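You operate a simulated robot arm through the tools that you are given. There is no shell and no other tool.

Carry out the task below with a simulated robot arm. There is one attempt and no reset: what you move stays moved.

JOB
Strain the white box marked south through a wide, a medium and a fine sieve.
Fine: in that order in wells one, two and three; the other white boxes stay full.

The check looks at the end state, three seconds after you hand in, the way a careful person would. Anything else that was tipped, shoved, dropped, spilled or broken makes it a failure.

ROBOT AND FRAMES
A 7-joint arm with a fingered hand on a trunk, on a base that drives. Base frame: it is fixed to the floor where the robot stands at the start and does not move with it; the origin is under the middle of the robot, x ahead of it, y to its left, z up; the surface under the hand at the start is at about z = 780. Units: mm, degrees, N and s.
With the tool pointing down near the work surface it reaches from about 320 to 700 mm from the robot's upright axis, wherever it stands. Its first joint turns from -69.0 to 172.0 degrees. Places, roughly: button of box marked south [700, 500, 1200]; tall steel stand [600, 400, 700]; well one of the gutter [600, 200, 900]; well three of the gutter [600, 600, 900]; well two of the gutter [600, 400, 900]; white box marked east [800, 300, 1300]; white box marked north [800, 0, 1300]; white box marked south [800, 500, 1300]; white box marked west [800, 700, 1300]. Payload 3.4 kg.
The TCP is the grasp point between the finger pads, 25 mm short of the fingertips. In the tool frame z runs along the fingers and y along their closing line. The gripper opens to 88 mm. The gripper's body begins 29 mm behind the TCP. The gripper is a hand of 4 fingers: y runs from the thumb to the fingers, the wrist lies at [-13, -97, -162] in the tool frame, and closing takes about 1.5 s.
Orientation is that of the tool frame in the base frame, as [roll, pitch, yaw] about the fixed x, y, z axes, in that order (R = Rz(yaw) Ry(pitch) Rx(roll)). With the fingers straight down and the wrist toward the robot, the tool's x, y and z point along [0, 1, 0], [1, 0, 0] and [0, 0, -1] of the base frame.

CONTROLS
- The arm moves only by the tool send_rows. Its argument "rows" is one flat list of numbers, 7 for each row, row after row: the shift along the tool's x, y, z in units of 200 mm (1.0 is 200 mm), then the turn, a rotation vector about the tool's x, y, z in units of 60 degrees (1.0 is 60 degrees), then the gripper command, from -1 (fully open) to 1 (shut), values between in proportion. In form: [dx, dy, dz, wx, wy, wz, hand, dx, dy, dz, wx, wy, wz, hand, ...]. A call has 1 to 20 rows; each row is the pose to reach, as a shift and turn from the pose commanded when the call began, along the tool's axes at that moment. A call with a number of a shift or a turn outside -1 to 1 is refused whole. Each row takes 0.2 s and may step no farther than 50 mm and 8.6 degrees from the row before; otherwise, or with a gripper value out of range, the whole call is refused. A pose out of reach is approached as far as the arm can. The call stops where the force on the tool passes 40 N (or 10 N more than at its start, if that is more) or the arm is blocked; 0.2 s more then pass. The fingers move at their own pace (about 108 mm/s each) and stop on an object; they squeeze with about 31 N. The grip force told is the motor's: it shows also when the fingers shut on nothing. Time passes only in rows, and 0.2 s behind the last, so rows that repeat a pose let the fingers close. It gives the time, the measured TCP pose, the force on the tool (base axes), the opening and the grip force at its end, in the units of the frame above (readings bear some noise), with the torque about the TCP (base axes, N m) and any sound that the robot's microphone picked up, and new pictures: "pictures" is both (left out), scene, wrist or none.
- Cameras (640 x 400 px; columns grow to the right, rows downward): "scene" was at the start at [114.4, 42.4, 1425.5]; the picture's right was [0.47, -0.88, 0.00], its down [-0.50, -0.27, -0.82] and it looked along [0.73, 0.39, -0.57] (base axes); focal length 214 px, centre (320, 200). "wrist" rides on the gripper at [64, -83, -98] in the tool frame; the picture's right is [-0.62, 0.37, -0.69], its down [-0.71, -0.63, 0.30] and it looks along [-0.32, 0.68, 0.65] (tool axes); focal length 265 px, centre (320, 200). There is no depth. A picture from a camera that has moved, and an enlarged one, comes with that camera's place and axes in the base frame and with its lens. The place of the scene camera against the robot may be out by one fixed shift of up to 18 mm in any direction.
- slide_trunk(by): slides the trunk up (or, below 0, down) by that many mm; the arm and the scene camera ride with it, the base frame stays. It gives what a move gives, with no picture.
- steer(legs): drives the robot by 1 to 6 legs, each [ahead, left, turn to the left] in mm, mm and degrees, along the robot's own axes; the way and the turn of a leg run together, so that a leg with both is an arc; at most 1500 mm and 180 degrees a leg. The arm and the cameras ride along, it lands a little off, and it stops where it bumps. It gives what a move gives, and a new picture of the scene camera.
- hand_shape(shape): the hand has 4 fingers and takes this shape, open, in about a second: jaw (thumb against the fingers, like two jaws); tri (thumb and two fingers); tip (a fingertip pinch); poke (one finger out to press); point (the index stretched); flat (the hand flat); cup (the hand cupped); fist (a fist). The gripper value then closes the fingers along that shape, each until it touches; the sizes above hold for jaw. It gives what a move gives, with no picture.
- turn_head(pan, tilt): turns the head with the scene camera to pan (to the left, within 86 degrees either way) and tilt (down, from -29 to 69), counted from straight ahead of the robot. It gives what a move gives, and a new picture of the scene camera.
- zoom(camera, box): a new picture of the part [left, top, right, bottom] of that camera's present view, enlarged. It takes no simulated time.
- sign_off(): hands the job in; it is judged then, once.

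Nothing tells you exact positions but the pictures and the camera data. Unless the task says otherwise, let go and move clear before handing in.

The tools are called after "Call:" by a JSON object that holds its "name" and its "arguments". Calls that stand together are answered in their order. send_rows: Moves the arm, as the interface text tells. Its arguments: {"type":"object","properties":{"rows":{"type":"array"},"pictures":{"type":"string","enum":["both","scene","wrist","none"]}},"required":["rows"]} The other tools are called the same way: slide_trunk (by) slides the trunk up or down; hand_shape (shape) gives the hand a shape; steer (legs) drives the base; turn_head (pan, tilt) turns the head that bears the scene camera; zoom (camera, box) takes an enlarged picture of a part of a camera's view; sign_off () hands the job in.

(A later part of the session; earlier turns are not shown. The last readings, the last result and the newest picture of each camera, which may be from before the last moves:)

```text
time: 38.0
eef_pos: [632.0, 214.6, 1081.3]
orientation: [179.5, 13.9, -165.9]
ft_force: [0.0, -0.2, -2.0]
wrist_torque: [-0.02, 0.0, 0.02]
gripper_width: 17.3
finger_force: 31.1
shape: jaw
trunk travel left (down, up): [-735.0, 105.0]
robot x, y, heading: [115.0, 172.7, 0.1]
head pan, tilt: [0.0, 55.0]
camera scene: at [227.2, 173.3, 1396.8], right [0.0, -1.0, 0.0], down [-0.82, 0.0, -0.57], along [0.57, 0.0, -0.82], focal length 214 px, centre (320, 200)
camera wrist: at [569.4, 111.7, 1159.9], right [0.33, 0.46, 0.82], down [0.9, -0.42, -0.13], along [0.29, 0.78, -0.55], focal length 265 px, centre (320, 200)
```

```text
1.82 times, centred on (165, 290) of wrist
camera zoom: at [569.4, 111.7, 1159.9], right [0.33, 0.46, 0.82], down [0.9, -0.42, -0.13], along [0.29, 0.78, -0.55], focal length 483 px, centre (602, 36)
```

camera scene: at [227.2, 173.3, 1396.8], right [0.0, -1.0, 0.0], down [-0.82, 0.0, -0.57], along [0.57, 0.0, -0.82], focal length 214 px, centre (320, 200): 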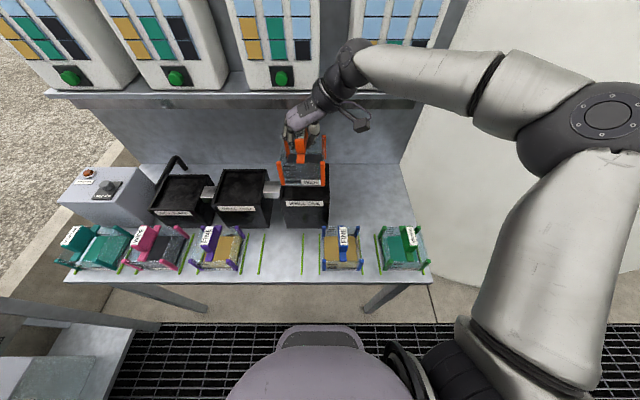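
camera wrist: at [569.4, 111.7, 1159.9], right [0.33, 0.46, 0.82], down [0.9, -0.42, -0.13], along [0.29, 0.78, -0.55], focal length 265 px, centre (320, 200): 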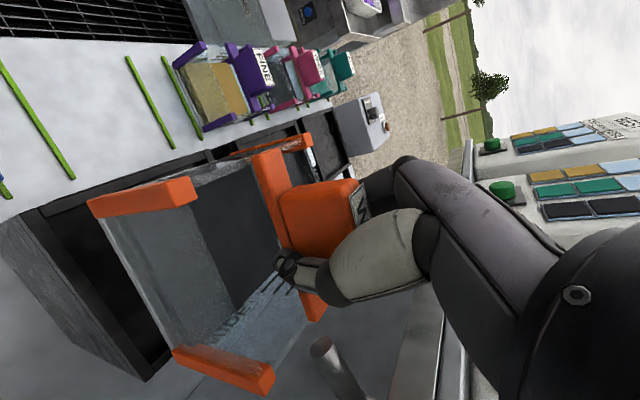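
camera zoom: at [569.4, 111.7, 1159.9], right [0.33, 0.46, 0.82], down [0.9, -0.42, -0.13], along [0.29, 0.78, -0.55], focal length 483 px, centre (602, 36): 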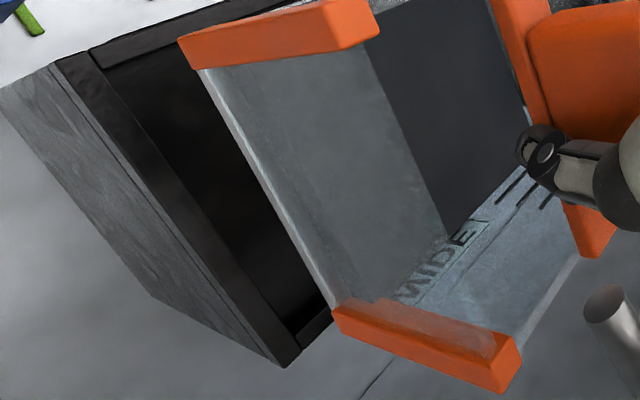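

The sieve is nearly over the opening. The two cameras disagree by a few mm in x, so I'll zoom closer on the corners to settle it before lowering.

Call:
{"name": "zoom", "arguments": {"camera": "wrist", "box": [20, 160, 120, 230]}}

Call:
{"name": "zoom", "arguments": {"camera": "wrist", "box": [120, 310, 240, 400]}}

Call:
{"name": "zoom", "arguments": {"camera": "scene", "box": [275, 175, 335, 210]}}

Call:
{"name": "turn_head", "arguments": {"pan": 0, "tilt": 30}}

Call:
{"name": "zoom", "arguments": {"camera": "scene", "box": [260, 190, 350, 280]}}

```text
5.71 times, centred on (70, 195) of wrist
camera zoom: at [569.4, 111.7, 1159.9], right [0.33, 0.46, 0.82], down [0.9, -0.42, -0.13], along [0.29, 0.78, -0.55], focal length 1517 px, centre (1749, 229)
```

zoom: 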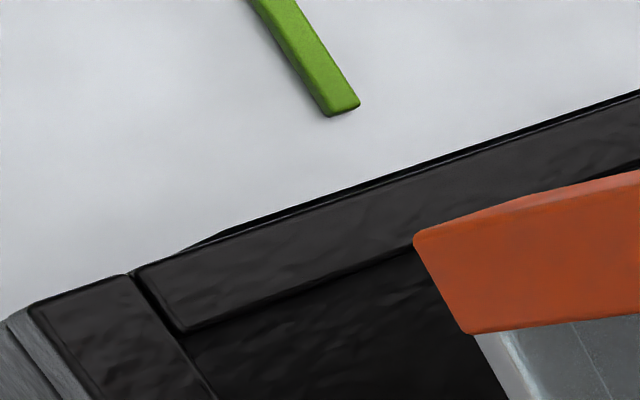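

```text
4.44 times, centred on (180, 355) of wrist
camera zoom: at [569.4, 111.7, 1159.9], right [0.33, 0.46, 0.82], down [0.9, -0.42, -0.13], along [0.29, 0.78, -0.55], focal length 1180 px, centre (942, -489)
```

zoom: 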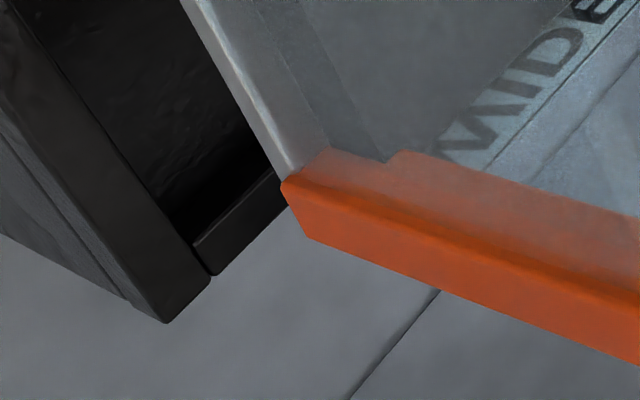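

```text
10.67 times, centred on (305, 192) of scene
camera zoom: at [227.2, 173.3, 1396.8], right [0.0, -1.0, 0.0], down [-0.82, 0.0, -0.57], along [0.57, 0.0, -0.82], focal length 2288 px, centre (480, 280)
```

zoom: 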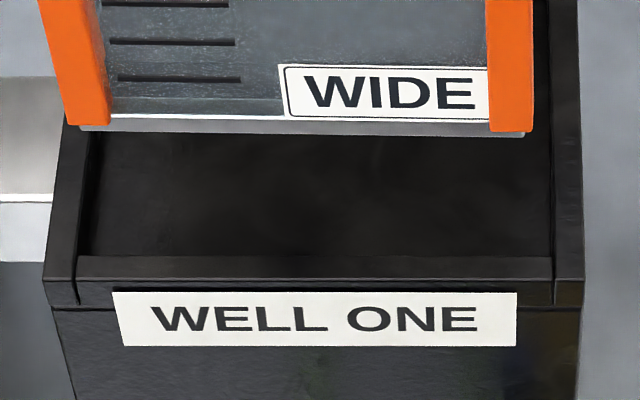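

```text
time: 38.9
eef_pos: [632.6, 214.7, 1080.7]
orientation: [179.6, 13.8, -165.9]
ft_force: [0.5, -0.9, -2.1]
wrist_torque: [0.01, 0.0, -0.01]
gripper_width: 17.1
finger_force: 30.9
shape: jaw
trunk travel left (down, up): [-735.0, 105.0]
robot x, y, heading: [117.4, 173.8, 0.2]
head pan, tilt: [0.0, 30.0]
camera scene: at [245.9, 173.1, 1432.7], right [0.0, -1.0, 0.0], down [-0.5, 0.0, -0.87], along [0.87, 0.0, -0.5], focal length 214 px, centre (320, 200)
```

scene: 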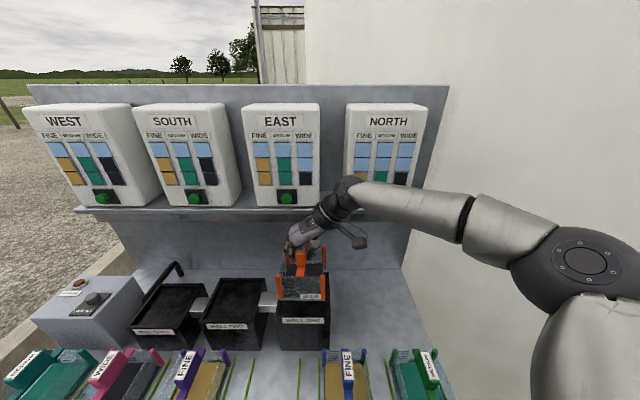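

```text
4.44 times, centred on (305, 235) of scene
camera zoom: at [245.9, 173.1, 1432.7], right [0.0, -1.0, 0.0], down [-0.5, 0.0, -0.87], along [0.87, 0.0, -0.5], focal length 953 px, centre (387, 44)
```

zoom: 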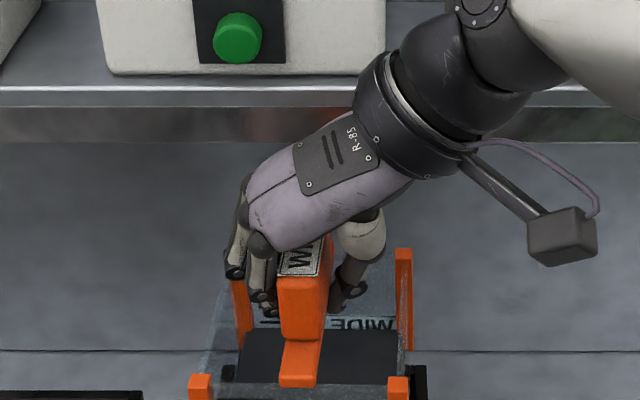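

The corners say the sieve should go about +3.5 mm in x and turn about +2.3°. I'll apply that and lower to just above the rim, then check again.

Call:
{"name": "send_rows", "arguments": {"rows": [-0.016, -0.004, 0.004, -0.0092, 0.0003, -0.0372, 1, 0.002, -0.0055, 0.07, -0.0092, 0.0003, -0.0372, 1, 0.0195, -0.0055, 0.1495, -0.0092, 0.0003, -0.0372, 1, 0.0195, -0.0055, 0.1495, -0.0092, 0.0003, -0.0372, 1], "pictures": "both"}}

Call:
{"name": "zoom", "arguments": {"camera": "wrist", "box": [0, 150, 330, 400]}}

Call:
{"name": "zoom", "arguments": {"camera": "scene", "box": [265, 240, 345, 330]}}

Call:
{"name": "turn_head", "arguments": {"pan": 0, "tilt": 55}}

Call:
{"name": "zoom", "arguments": {"camera": "scene", "box": [270, 145, 340, 210]}}

```text
time: 39.9
eef_pos: [636.4, 212.2, 1047.9]
orientation: [179.5, 14.0, -163.6]
ft_force: [-0.1, 0.3, -3.0]
wrist_torque: [-0.02, -0.02, -0.02]
gripper_width: 17.2
finger_force: 30.8
shape: jaw
trunk travel left (down, up): [-735.0, 105.0]
robot x, y, heading: [118.7, 173.4, -0.1]
head pan, tilt: [0.0, 30.0]
camera scene: at [245.6, 173.1, 1432.8], right [0.0, -1.0, 0.0], down [-0.5, 0.0, -0.87], along [0.87, 0.0, -0.5], focal length 214 px, centre (320, 200)
camera wrist: at [577.7, 107.6, 1128.3], right [0.31, 0.47, 0.83], down [0.91, -0.39, -0.13], along [0.26, 0.79, -0.55], focal length 265 px, centre (320, 200)
```

scene: 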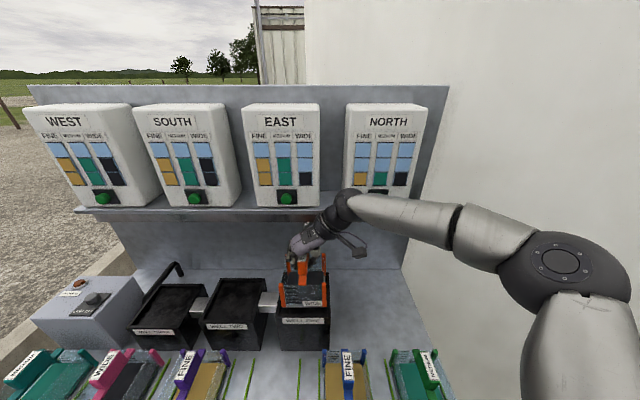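
wrist: 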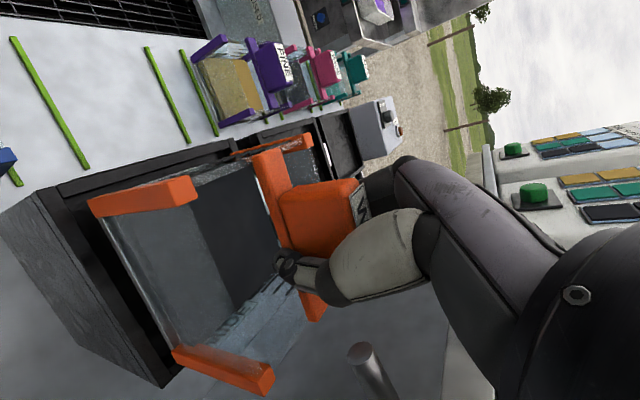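

```text
1.60 times, centred on (165, 275) of wrist
camera zoom: at [577.7, 107.6, 1128.3], right [0.31, 0.47, 0.83], down [0.91, -0.39, -0.13], along [0.26, 0.79, -0.55], focal length 425 px, centre (568, 80)
```

zoom: 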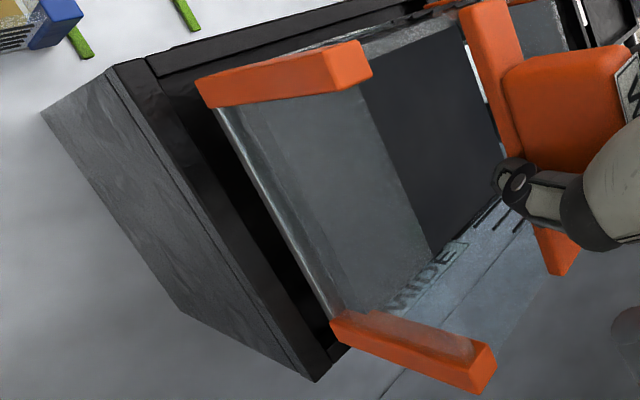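

```text
4.44 times, centred on (305, 285) of scene
camera zoom: at [245.6, 173.1, 1432.8], right [0.0, -1.0, 0.0], down [-0.5, 0.0, -0.87], along [0.87, 0.0, -0.5], focal length 953 px, centre (387, -178)
```

zoom: 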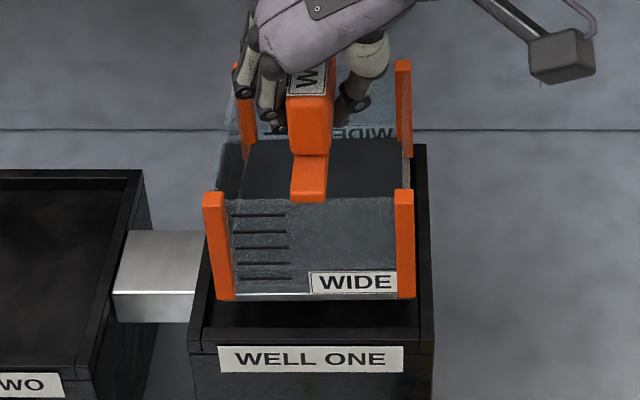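

```text
time: 40.7
eef_pos: [637.0, 211.8, 1048.5]
orientation: [179.4, 13.8, -163.7]
ft_force: [0.2, -0.2, -1.9]
wrist_torque: [0.0, -0.02, -0.01]
gripper_width: 17.4
finger_force: 31.0
shape: jaw
trunk travel left (down, up): [-735.0, 105.0]
robot x, y, heading: [115.7, 174.1, -0.1]
head pan, tilt: [0.0, 55.0]
camera scene: at [227.6, 173.1, 1396.8], right [0.0, -1.0, 0.0], down [-0.82, 0.0, -0.57], along [0.57, 0.0, -0.82], focal length 214 px, centre (320, 200)
```

scene: 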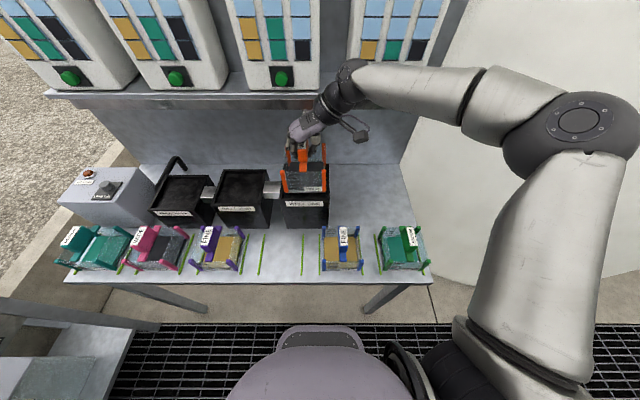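

```text
6.15 times, centred on (305, 178) of scene
camera zoom: at [227.6, 173.1, 1396.8], right [0.0, -1.0, 0.0], down [-0.82, 0.0, -0.57], along [0.57, 0.0, -0.82], focal length 1320 px, centre (412, 338)
```

zoom: 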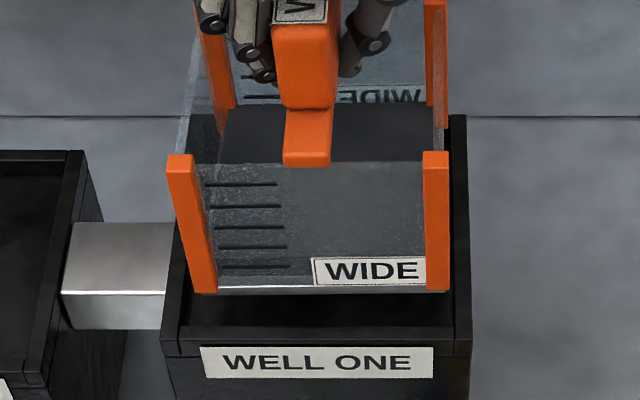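

Corners now indicate x is centred and y needs about +2 mm. I'll apply that, then lower 20 mm in small steps so the posts just enter the rim, watching force.

Call:
{"name": "send_rows", "arguments": {"rows": [0.003, 0.0108, 0.001, -0.0028, 0, -0.0113, 1, 0.008, 0.0108, 0.025, -0.0028, 0, -0.0113, 1, 0.013, 0.0108, 0.05, -0.0028, 0, -0.0113, 1, 0.018, 0.0108, 0.074, -0.0028, 0, -0.0113, 1, 0.0232, 0.0108, 0.0975, -0.0028, 0, -0.0113, 1, 0.0232, 0.0108, 0.0975, -0.0028, 0, -0.0113, 1], "pictures": "both"}}

Call:
{"name": "zoom", "arguments": {"camera": "scene", "box": [270, 145, 340, 210]}}

Call:
{"name": "zoom", "arguments": {"camera": "wrist", "box": [0, 150, 330, 400]}}

```text
time: 42.1
eef_pos: [636.5, 216.7, 1030.0]
orientation: [179.4, 14.0, -162.9]
ft_force: [-0.7, 0.4, -1.3]
wrist_torque: [0.02, 0.0, 0.0]
gripper_width: 17.0
finger_force: 31.1
shape: jaw
trunk travel left (down, up): [-735.0, 105.0]
robot x, y, heading: [120.1, 171.7, 0.2]
head pan, tilt: [0.0, 55.0]
camera scene: at [227.3, 173.1, 1396.8], right [0.0, -1.0, 0.0], down [-0.82, 0.0, -0.57], along [0.57, 0.0, -0.82], focal length 214 px, centre (320, 200)
camera wrist: at [578.5, 110.9, 1109.4], right [0.31, 0.47, 0.83], down [0.92, -0.37, -0.13], along [0.25, 0.8, -0.55], focal length 265 px, centre (320, 200)
```

scene: 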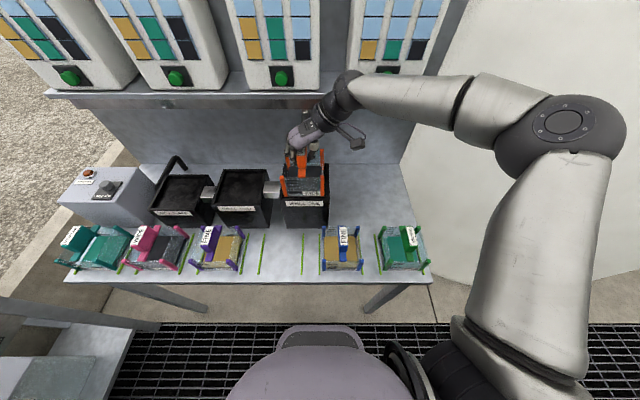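
wrist: 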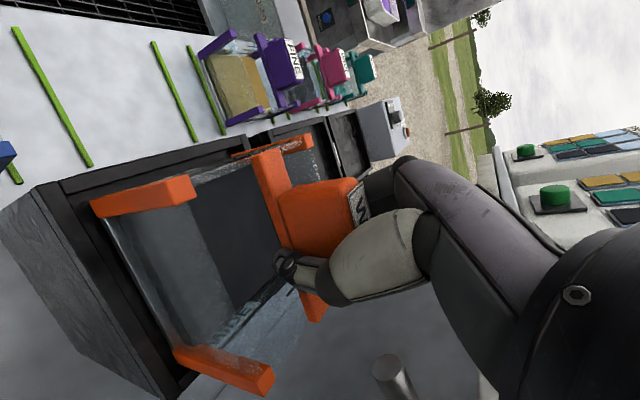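

```text
6.15 times, centred on (305, 178) of scene
camera zoom: at [227.3, 173.1, 1396.8], right [0.0, -1.0, 0.0], down [-0.82, 0.0, -0.57], along [0.57, 0.0, -0.82], focal length 1320 px, centre (412, 338)
```

zoom: 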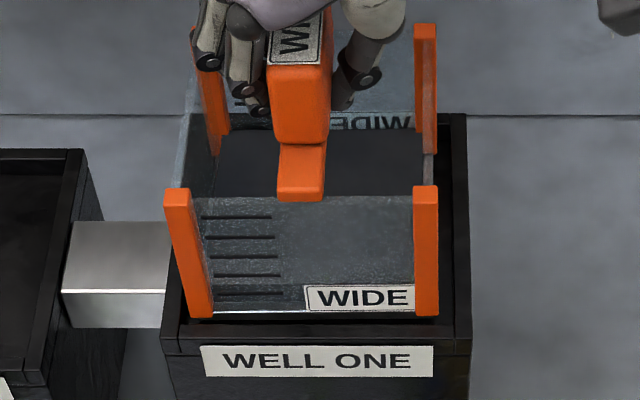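

```text
1.60 times, centred on (165, 275) of wrist
camera zoom: at [578.5, 110.9, 1109.4], right [0.31, 0.47, 0.83], down [0.92, -0.37, -0.13], along [0.25, 0.8, -0.55], focal length 425 px, centre (568, 80)
```

zoom: 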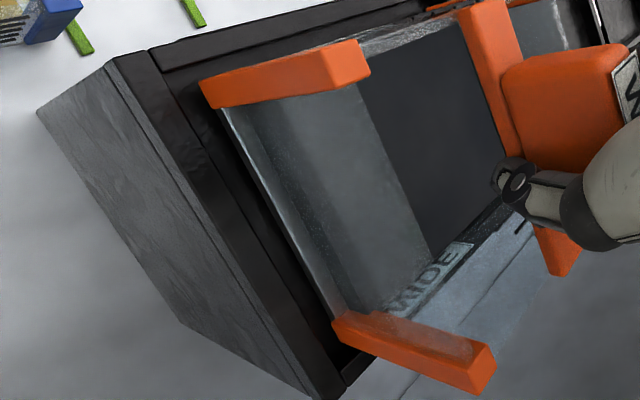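

The posts appear to be just at rim level with no contact force. I'll check the side clearances closely before going deeper.

Call:
{"name": "zoom", "arguments": {"camera": "scene", "box": [275, 165, 305, 210]}}

Call:
{"name": "zoom", "arguments": {"camera": "scene", "box": [310, 150, 340, 210]}}

Call:
{"name": "zoom", "arguments": {"camera": "wrist", "box": [120, 300, 260, 400]}}

Call:
{"name": "zoom", "arguments": {"camera": "wrist", "box": [20, 150, 140, 240]}}

```text
8.89 times, centred on (290, 188) of scene
camera zoom: at [227.3, 173.1, 1396.8], right [0.0, -1.0, 0.0], down [-0.82, 0.0, -0.57], along [0.57, 0.0, -0.82], focal length 1906 px, centre (587, 311)
```

zoom: 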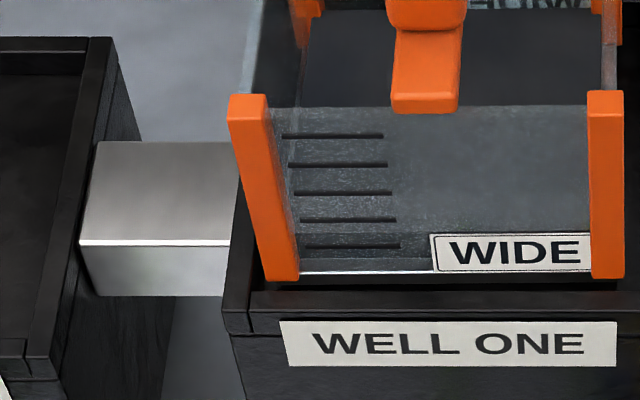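

```text
6.67 times, centred on (325, 180) of scene
camera zoom: at [227.3, 173.1, 1396.8], right [0.0, -1.0, 0.0], down [-0.82, 0.0, -0.57], along [0.57, 0.0, -0.82], focal length 1430 px, centre (287, 333)
```

zoom: 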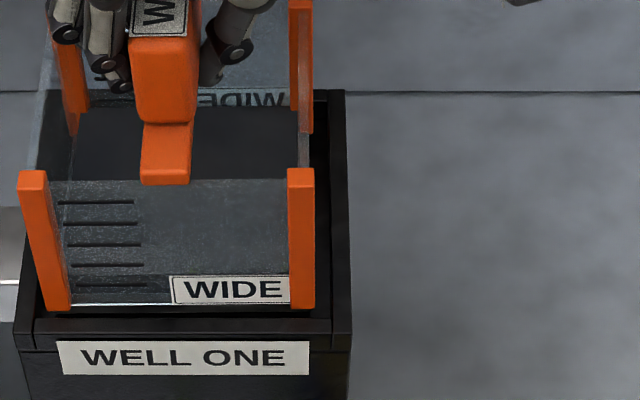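

```text
4.00 times, centred on (190, 350) of wrist
camera zoom: at [578.5, 110.9, 1109.4], right [0.31, 0.47, 0.83], down [0.92, -0.37, -0.13], along [0.25, 0.8, -0.55], focal length 1062 px, centre (840, -400)
```

zoom: 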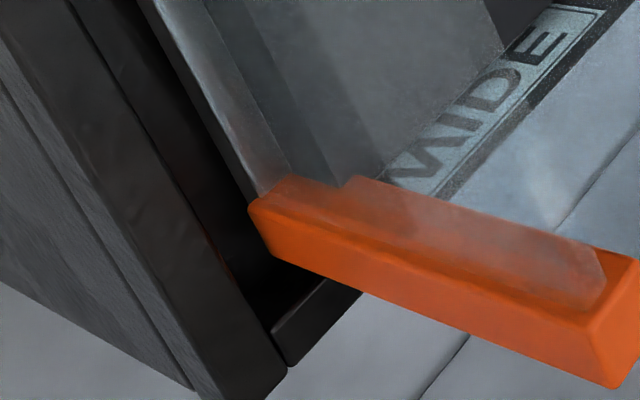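

```text
4.44 times, centred on (80, 195) of wrist
camera zoom: at [578.5, 110.9, 1109.4], right [0.31, 0.47, 0.83], down [0.92, -0.37, -0.13], along [0.25, 0.8, -0.55], focal length 1180 px, centre (1387, 222)
```

zoom: 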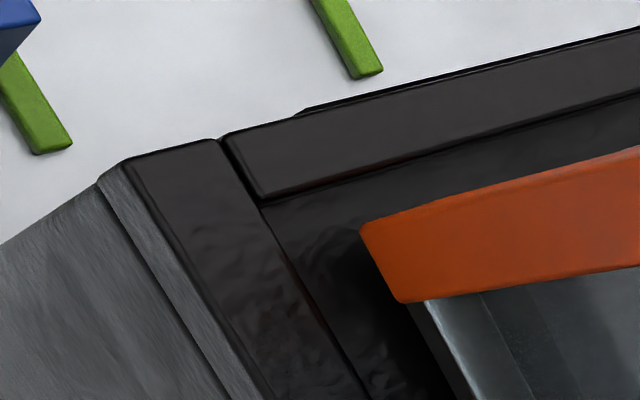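

Both side gaps look about 5 mm and the front gap about 4 mm, so the sieve is inside the opening. The well mouth has a shallow seat just below. I'll lower in fine steps until I feel contact.

Call:
{"name": "send_rows", "arguments": {"rows": [0.0024, 0, 0.0097, 0, 0, 0, 1, 0.0048, 0, 0.0194, 0, 0, 0, 1, 0.0073, 0, 0.0291, 0, 0, 0, 1, 0.0097, 0, 0.0388, 0, 0, 0, 1, 0.0097, 0, 0.0388, 0, 0, 0, 1], "pictures": "wrist"}}

Call:
{"name": "zoom", "arguments": {"camera": "scene", "box": [275, 150, 335, 210]}}

Call:
{"name": "zoom", "arguments": {"camera": "wrist", "box": [20, 150, 140, 240]}}

```text
time: 43.3
eef_pos: [634.2, 215.9, 1025.6]
orientation: [179.4, 14.4, -163.0]
ft_force: [2.3, -0.4, 22.5]
wrist_torque: [0.02, -0.12, 0.02]
gripper_width: 17.7
finger_force: 30.9
shape: jaw
trunk travel left (down, up): [-735.0, 105.0]
robot x, y, heading: [121.8, 172.9, 0.1]
head pan, tilt: [0.0, 55.0]
camera wrist: at [576.6, 110.5, 1104.5], right [0.3, 0.47, 0.83], down [0.92, -0.38, -0.12], along [0.25, 0.8, -0.55], focal length 265 px, centre (320, 200)
```

wrist: 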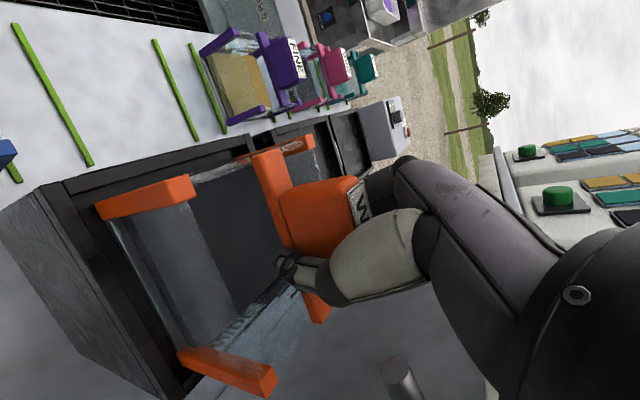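

```text
6.67 times, centred on (305, 180) of scene
camera zoom: at [223.9, 172.8, 1397.3], right [0.0, -1.0, 0.0], down [-0.82, 0.0, -0.58], along [0.58, 0.0, -0.82], focal length 1430 px, centre (420, 333)
```

zoom: 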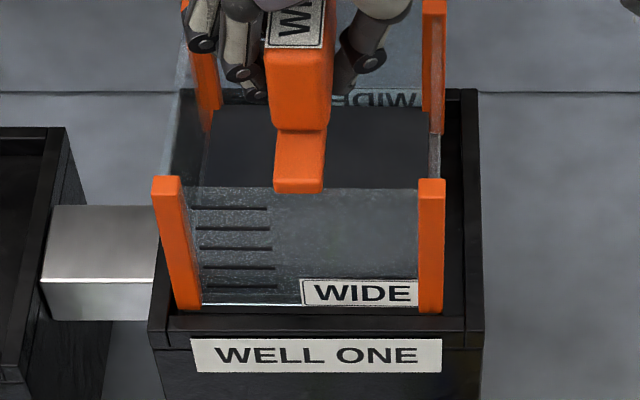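

```text
4.44 times, centred on (80, 195) of wrist
camera zoom: at [576.6, 110.5, 1104.5], right [0.3, 0.47, 0.83], down [0.92, -0.38, -0.12], along [0.25, 0.8, -0.55], focal length 1180 px, centre (1387, 222)
```

zoom: 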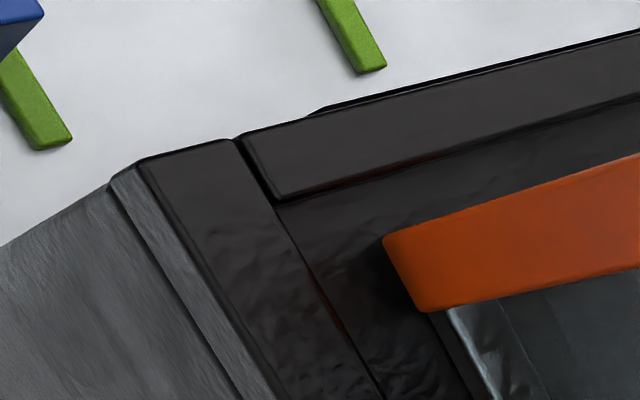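

Contact: the sieve is seated inside the rim, with a force of about 22 N. I'll ease up about 3 mm to unload, then open the fingers gently.

Call:
{"name": "send_rows", "arguments": {"rows": [-0.0018, 0, -0.0073, 0, 0, 0, 1, -0.0042, 0, -0.017, 0, 0, 0, 1, -0.0042, 0, -0.017, 0, 0, 0, 1], "pictures": "none"}}

Call:
{"name": "send_rows", "arguments": {"rows": [0, 0, 0, 0, 0, 0, 0.5, 0, 0, 0, 0, 0, 0, 0.2, 0, 0, 0, 0, 0, 0, 0, 0, 0, 0, 0, 0, 0, -0.27, 0, 0, 0, 0, 0, 0, -0.27, 0, 0, 0, 0, 0, 0, -0.27], "pictures": "both"}}

Call:
{"name": "zoom", "arguments": {"camera": "scene", "box": [275, 150, 335, 210]}}

Call:
{"name": "zoom", "arguments": {"camera": "wrist", "box": [80, 130, 400, 380]}}

```text
time: 44.1
eef_pos: [634.4, 216.9, 1026.6]
orientation: [179.5, 14.0, -163.0]
ft_force: [4.1, 1.8, 14.1]
wrist_torque: [0.09, -0.12, 0.03]
gripper_width: 18.3
finger_force: 31.1
shape: jaw
trunk travel left (down, up): [-735.0, 105.0]
robot x, y, heading: [123.5, 171.5, 0.3]
head pan, tilt: [0.0, 55.0]
```

```text
time: 45.5
eef_pos: [634.9, 215.7, 1025.4]
orientation: [179.5, 14.0, -162.9]
ft_force: [0.1, 0.6, 0.5]
wrist_torque: [0.0, 0.01, -0.02]
gripper_width: 55.6
finger_force: 0.1
shape: jaw
trunk travel left (down, up): [-735.0, 105.0]
robot x, y, heading: [119.3, 171.6, 0.3]
head pan, tilt: [0.0, 55.0]
camera scene: at [227.4, 173.1, 1396.8], right [0.0, -1.0, 0.0], down [-0.82, 0.0, -0.57], along [0.57, 0.0, -0.82], focal length 214 px, centre (320, 200)
camera wrist: at [578.2, 110.4, 1105.2], right [0.31, 0.47, 0.83], down [0.92, -0.37, -0.13], along [0.25, 0.8, -0.55], focal length 265 px, centre (320, 200)
```

scene: 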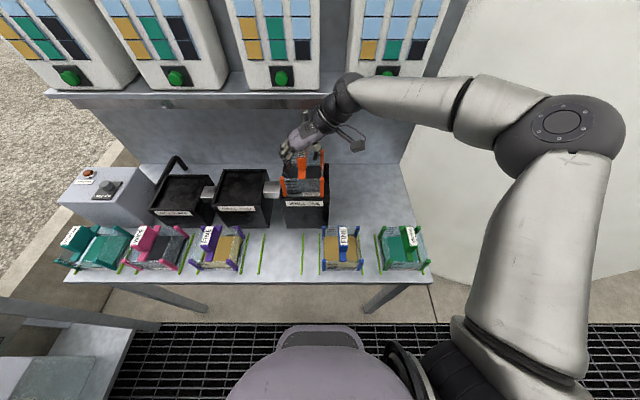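
wrist: 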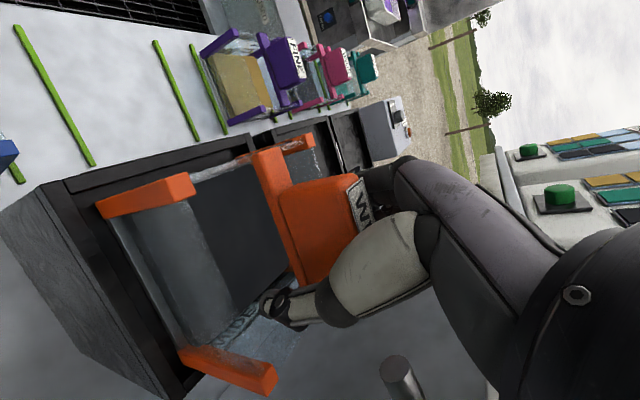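

```text
6.67 times, centred on (305, 180) of scene
camera zoom: at [227.4, 173.1, 1396.8], right [0.0, -1.0, 0.0], down [-0.82, 0.0, -0.57], along [0.57, 0.0, -0.82], focal length 1430 px, centre (420, 333)
```

zoom: 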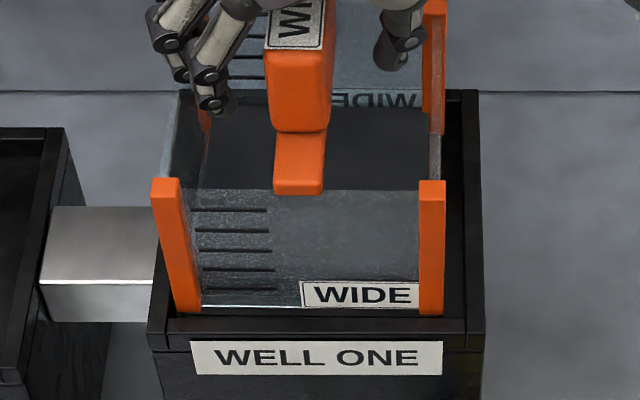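

```text
1.60 times, centred on (240, 255) of wrist
camera zoom: at [578.2, 110.4, 1105.2], right [0.31, 0.47, 0.83], down [0.92, -0.37, -0.13], along [0.25, 0.8, -0.55], focal length 425 px, centre (448, 112)
```

zoom: 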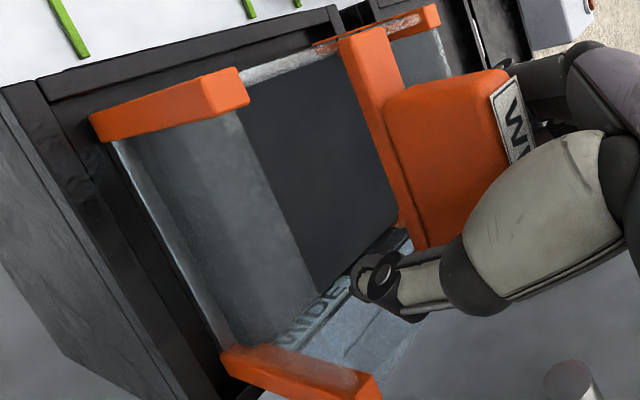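

Released cleanly and the WIDE sieve sits level inside well one. I'll lift the hand straight up and away.

Call:
{"name": "send_rows", "arguments": {"rows": [-0.018, 0.001, -0.073, 0, 0, 0, -0.27, -0.036, 0.0015, -0.146, 0, 0, 0, -0.27, -0.054, 0.002, -0.218, 0, 0, 0, -0.27, -0.0726, 0.003, -0.291, 0, 0, 0, -0.27, -0.097, 0.004, -0.388, 0, 0, 0, -0.27, -0.121, 0.005, -0.485, 0, 0, 0, -0.27], "pictures": "both"}}

Call:
{"name": "zoom", "arguments": {"camera": "scene", "box": [270, 140, 340, 220]}}

Call:
{"name": "zoom", "arguments": {"camera": "scene", "box": [50, 160, 250, 290]}}

Call:
{"name": "zoom", "arguments": {"camera": "scene", "box": [300, 210, 440, 290]}}

```text
time: 46.9
eef_pos: [635.7, 216.5, 1127.0]
orientation: [179.5, 13.9, -162.9]
ft_force: [0.9, -0.1, -0.2]
wrist_torque: [-0.01, 0.0, 0.0]
gripper_width: 55.6
finger_force: 0.1
shape: jaw
trunk travel left (down, up): [-735.0, 105.0]
robot x, y, heading: [118.0, 170.1, 0.0]
head pan, tilt: [0.0, 55.0]
camera scene: at [227.0, 173.2, 1396.8], right [0.0, -1.0, 0.0], down [-0.82, 0.0, -0.57], along [0.57, 0.0, -0.82], focal length 214 px, centre (320, 200)
camera wrist: at [578.5, 111.2, 1206.4], right [0.31, 0.47, 0.83], down [0.92, -0.37, -0.13], along [0.25, 0.8, -0.55], focal length 265 px, centre (320, 200)
```

scene: 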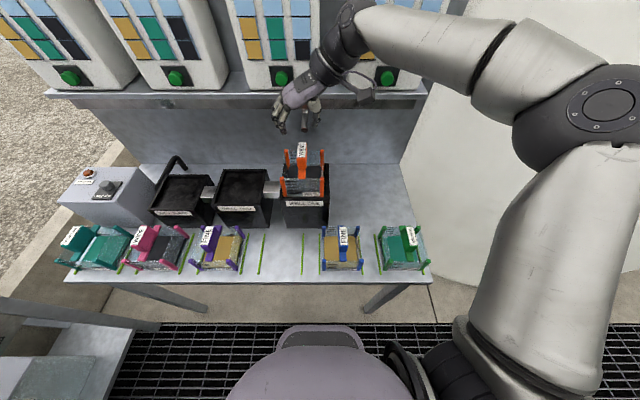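
wrist: 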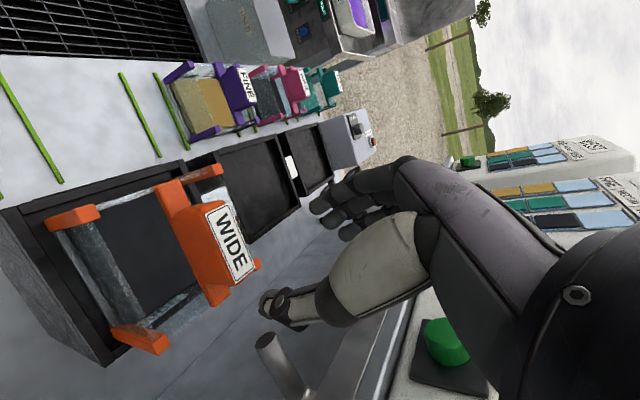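

```text
5.00 times, centred on (305, 180) of scene
camera zoom: at [227.0, 173.2, 1396.8], right [0.0, -1.0, 0.0], down [-0.82, 0.0, -0.57], along [0.57, 0.0, -0.82], focal length 1072 px, centre (395, 300)
```

zoom: 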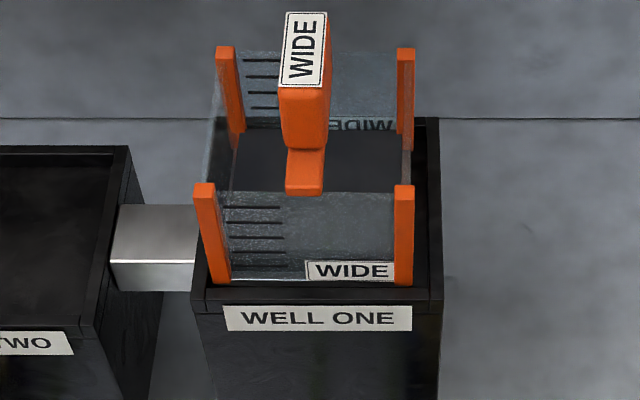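

```text
3.08 times, centred on (150, 225) of scene
camera zoom: at [227.0, 173.2, 1396.8], right [0.0, -1.0, 0.0], down [-0.82, 0.0, -0.57], along [0.57, 0.0, -0.82], focal length 660 px, centre (843, 123)
```

zoom: 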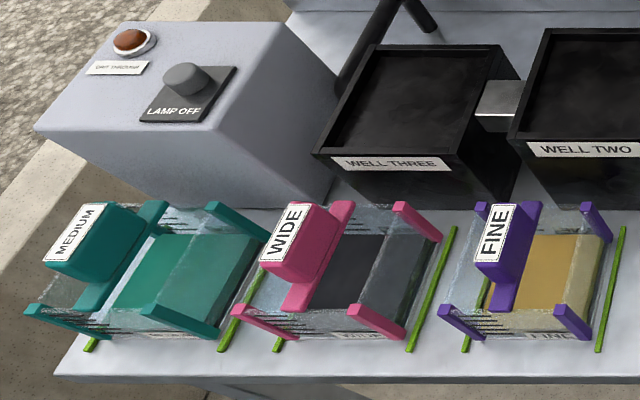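

```text
4.57 times, centred on (370, 250) of scene
camera zoom: at [227.0, 173.2, 1396.8], right [0.0, -1.0, 0.0], down [-0.82, 0.0, -0.57], along [0.57, 0.0, -0.82], focal length 980 px, centre (91, -29)
```

zoom: 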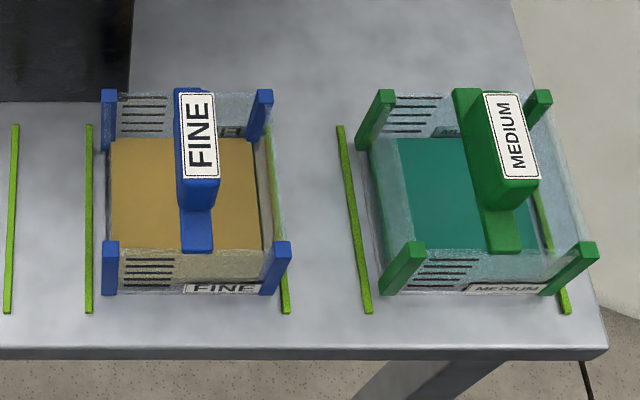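

Well one is done. Before picking the next ones, I'll inspect the meshes of the remaining candidates (green and teal MEDIUM, purple and blue FINE) at high zoom for tears.

Call:
{"name": "zoom", "arguments": {"camera": "scene", "box": [370, 225, 440, 275]}}

Call:
{"name": "zoom", "arguments": {"camera": "scene", "box": [315, 225, 370, 275]}}

Call:
{"name": "zoom", "arguments": {"camera": "scene", "box": [185, 220, 250, 275]}}

Call:
{"name": "zoom", "arguments": {"camera": "scene", "box": [50, 220, 130, 275]}}

Call:
{"name": "zoom", "arguments": {"camera": "wrist", "box": [150, 50, 260, 150]}}

```text
8.00 times, centred on (405, 250) of scene
camera zoom: at [227.0, 173.2, 1396.8], right [0.0, -1.0, 0.0], down [-0.82, 0.0, -0.57], along [0.57, 0.0, -0.82], focal length 1716 px, centre (-360, -200)
```

zoom: 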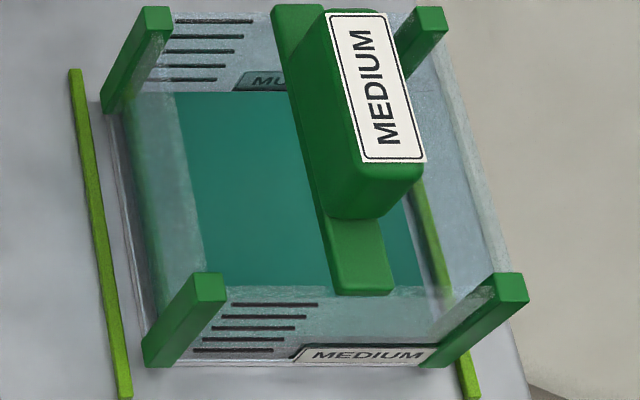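

```text
8.00 times, centred on (342, 250) of scene
camera zoom: at [227.0, 173.2, 1396.8], right [0.0, -1.0, 0.0], down [-0.82, 0.0, -0.57], along [0.57, 0.0, -0.82], focal length 1716 px, centre (140, -200)
```

zoom: 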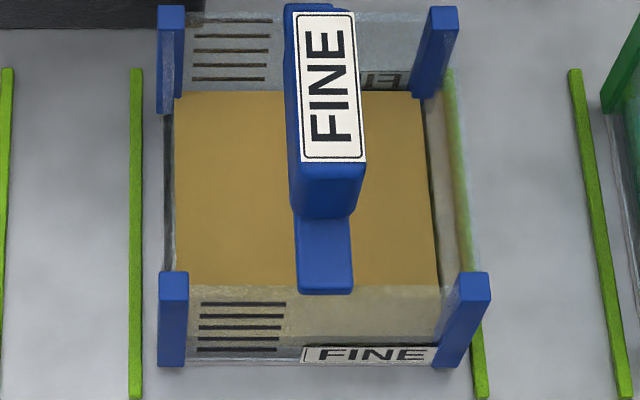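

```text
7.27 times, centred on (218, 248) of scene
camera zoom: at [227.0, 173.2, 1396.8], right [0.0, -1.0, 0.0], down [-0.82, 0.0, -0.57], along [0.57, 0.0, -0.82], focal length 1560 px, centre (1066, -146)
```

zoom: 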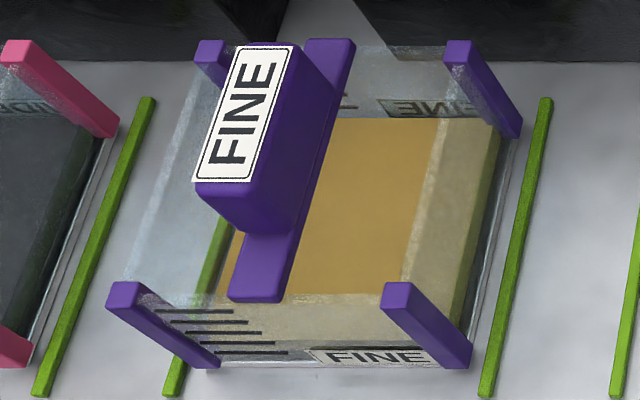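

```text
7.27 times, centred on (90, 248) of scene
camera zoom: at [227.0, 173.2, 1396.8], right [0.0, -1.0, 0.0], down [-0.82, 0.0, -0.57], along [0.57, 0.0, -0.82], focal length 1560 px, centre (1993, -146)
```

zoom: 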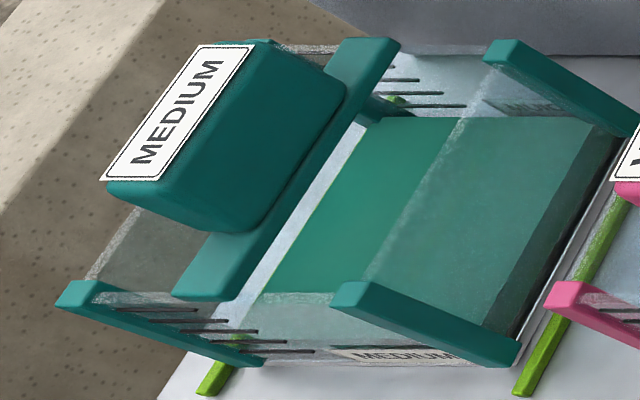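

```text
4.00 times, centred on (205, 100) of wrist
camera zoom: at [578.5, 111.2, 1206.4], right [0.31, 0.47, 0.83], down [0.92, -0.37, -0.13], along [0.25, 0.8, -0.55], focal length 1062 px, centre (780, 600)
```

zoom: 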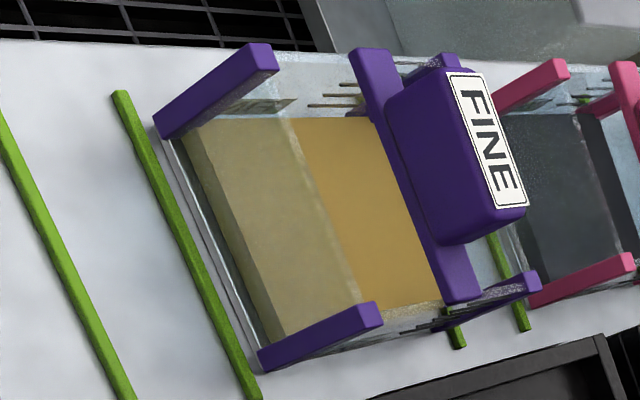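

No tears visible in any mesh. Next is MEDIUM. I'll use the green one at the right end for well two. First I'll pull the hand back over the now-empty slot and test whether the pick pose is reachable from this base distance.

Call:
{"name": "send_rows", "arguments": {"rows": [0.209, 0.179, -0.033, 0, 0, 0, -0.27, 0.41, 0.36, -0.06, 0, 0, 0, -0.27, 0.6, 0.54, -0.09, 0, 0, 0, -0.27, 0.62, 0.58, -0.09, 0, 0, 0, -0.27], "pictures": "scene"}}

```text
refused: row 1 steps farther than a row can; nothing moved
```

I'll split that into smaller steps.

Call:
{"name": "send_rows", "arguments": {"rows": [0.125, 0.116, -0.03, 0, 0, 0, -0.27, 0.25, 0.232, -0.06, 0, 0, 0, -0.27, 0.374, 0.349, -0.089, 0, 0, 0, -0.27, 0.499, 0.465, -0.119, 0, 0, 0, -0.27, 0.624, 0.581, -0.149, 0, 0, 0, -0.27], "pictures": "scene"}}

```text
time: 48.1
eef_pos: [478.6, 291.8, 1126.9]
orientation: [179.4, 14.0, -163.0]
ft_force: [-0.3, 0.3, 0.2]
wrist_torque: [0.01, -0.02, 0.0]
gripper_width: 55.6
finger_force: 0.1
shape: jaw
trunk travel left (down, up): [-735.0, 105.0]
robot x, y, heading: [120.8, 172.4, 0.1]
head pan, tilt: [0.0, 55.0]
camera scene: at [226.2, 173.6, 1396.9], right [0.0, -1.0, 0.0], down [-0.82, 0.0, -0.57], along [0.57, 0.0, -0.82], focal length 214 px, centre (320, 200)
```

scene: 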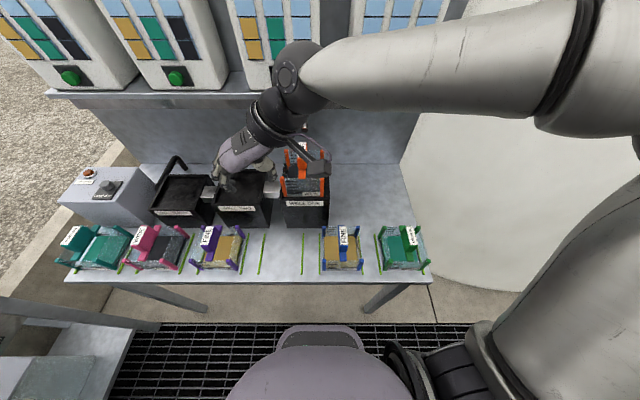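

Reachable here. I'll now test down to handle height over the empty slot.

Call:
{"name": "send_rows", "arguments": {"rows": [0.048, -0.002, 0.194, 0, 0, 0, -0.27, 0.097, -0.004, 0.388, 0, 0, 0, -0.27, 0.145, -0.006, 0.582, 0, 0, 0, -0.27, 0.194, -0.008, 0.776, 0, 0, 0, -0.27, 0.242, -0.01, 0.97, 0, 0, 0, -0.27], "pictures": "scene"}}

```text
time: 49.3
eef_pos: [476.3, 290.2, 923.9]
orientation: [179.5, 13.9, -162.9]
ft_force: [-0.2, 0.4, 0.1]
wrist_torque: [-0.02, -0.01, 0.02]
gripper_width: 55.4
finger_force: 0.1
shape: jaw
trunk travel left (down, up): [-735.0, 105.0]
robot x, y, heading: [117.0, 171.1, -0.0]
head pan, tilt: [0.0, 55.0]
camera scene: at [228.4, 173.4, 1396.7], right [0.0, -1.0, 0.0], down [-0.82, 0.0, -0.57], along [0.57, 0.0, -0.82], focal length 214 px, centre (320, 200)
```

scene: 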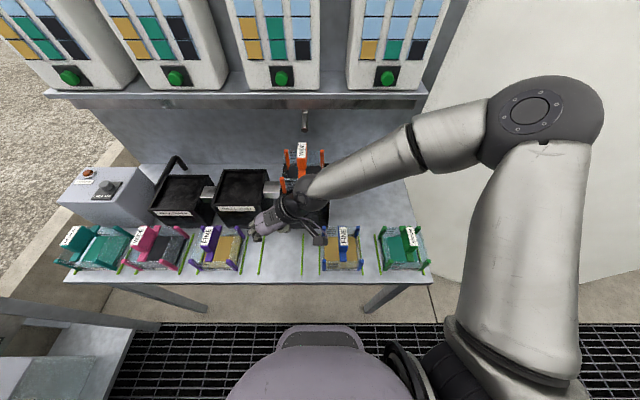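

The pick pose works from this standing distance, so I only need to drive sideways. I'll raise the hand and drive right to the green MEDIUM sieve.

Call:
{"name": "send_rows", "arguments": {"rows": [-0.048, 0.002, -0.194, 0, 0, 0, -0.27, -0.097, 0.004, -0.388, 0, 0, 0, -0.27, -0.145, 0.006, -0.582, 0, 0, 0, -0.27, -0.194, 0.008, -0.776, 0, 0, 0, -0.27, -0.218, 0.009, -0.873, 0, 0, 0, -0.27], "pictures": "none"}}

Call:
{"name": "steer", "arguments": {"legs": [[0, -342, 0]]}}

Call:
{"name": "zoom", "arguments": {"camera": "wrist", "box": [0, 0, 640, 400]}}

Call:
{"name": "zoom", "arguments": {"camera": "scene", "box": [220, 170, 360, 290]}}

```text
time: 50.5
eef_pos: [474.5, 288.2, 1104.6]
orientation: [179.5, 13.8, -162.9]
ft_force: [0.0, -0.1, -0.3]
wrist_torque: [-0.02, -0.01, -0.01]
gripper_width: 55.5
finger_force: 0.1
shape: jaw
trunk travel left (down, up): [-735.0, 105.0]
robot x, y, heading: [117.5, 169.0, -0.1]
head pan, tilt: [0.0, 55.0]
```

```text
time: 52.8
eef_pos: [475.0, -51.0, 1103.8]
orientation: [179.4, 13.9, -163.2]
ft_force: [-0.4, 0.3, 0.7]
wrist_torque: [0.01, 0.01, 0.0]
gripper_width: 55.3
finger_force: 0.1
shape: jaw
trunk travel left (down, up): [-735.0, 105.0]
robot x, y, heading: [117.9, -165.2, -0.4]
head pan, tilt: [0.0, 55.0]
camera scene: at [226.8, -165.9, 1396.8], right [0.0, -1.0, 0.0], down [-0.82, 0.0, -0.57], along [0.57, 0.0, -0.82], focal length 214 px, centre (320, 200)
```

scene: 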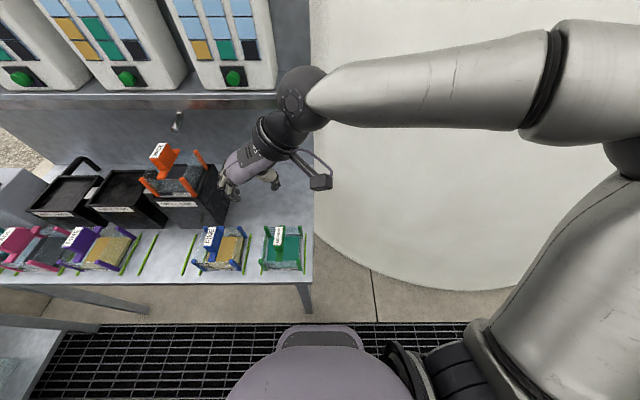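

```text
1.00 times, centred on (320, 200) of wrist (not enlarged: the box is as wide or as high as the picture)
camera zoom: at [418.0, -156.3, 1184.1], right [0.31, 0.47, 0.83], down [0.92, -0.38, -0.13], along [0.25, 0.8, -0.55], focal length 265 px, centre (320, 200)
```

zoom: 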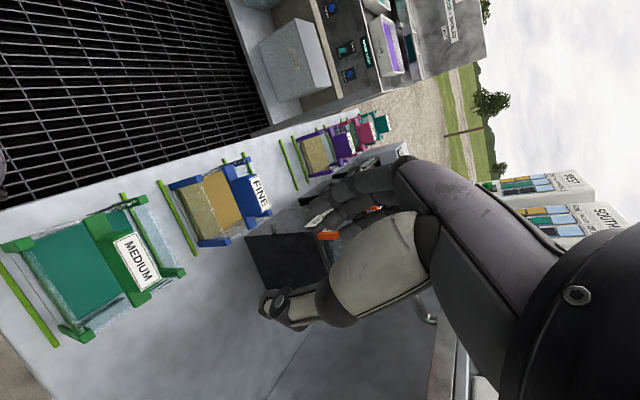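

```text
3.33 times, centred on (290, 230) of scene
camera zoom: at [226.8, -165.9, 1396.8], right [0.0, -1.0, 0.0], down [-0.82, 0.0, -0.57], along [0.57, 0.0, -0.82], focal length 715 px, centre (420, 100)
```

zoom: 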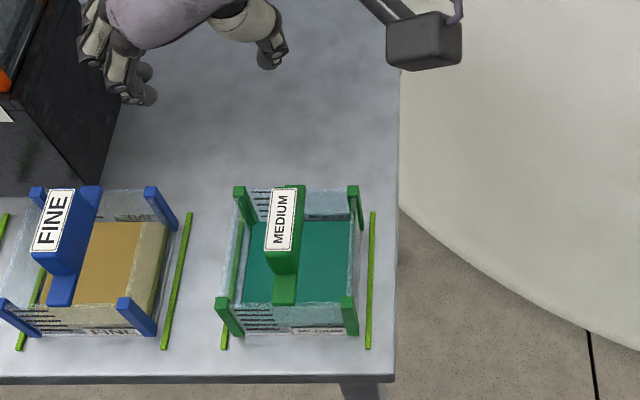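

The green MEDIUM sieve is near (479, −60). I'll zoom in with the wrist camera to locate its handle precisely.

Call:
{"name": "zoom", "arguments": {"camera": "wrist", "box": [0, 190, 200, 350]}}

Call:
{"name": "zoom", "arguments": {"camera": "scene", "box": [255, 210, 315, 275]}}

```text
2.50 times, centred on (100, 270) of wrist
camera zoom: at [418.0, -156.3, 1184.1], right [0.31, 0.47, 0.83], down [0.92, -0.38, -0.13], along [0.25, 0.8, -0.55], focal length 664 px, centre (870, 25)
```

zoom: 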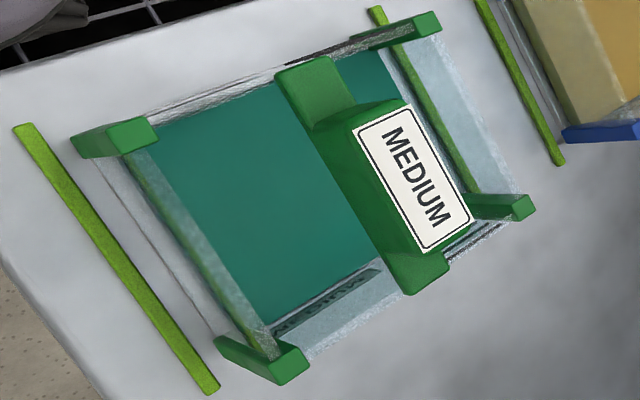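

```text
6.15 times, centred on (285, 242) of scene
camera zoom: at [226.8, -165.9, 1396.8], right [0.0, -1.0, 0.0], down [-0.82, 0.0, -0.57], along [0.57, 0.0, -0.82], focal length 1320 px, centre (535, -62)
```

zoom: 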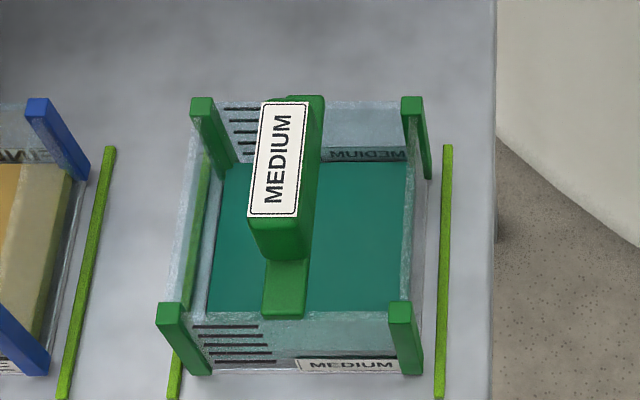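

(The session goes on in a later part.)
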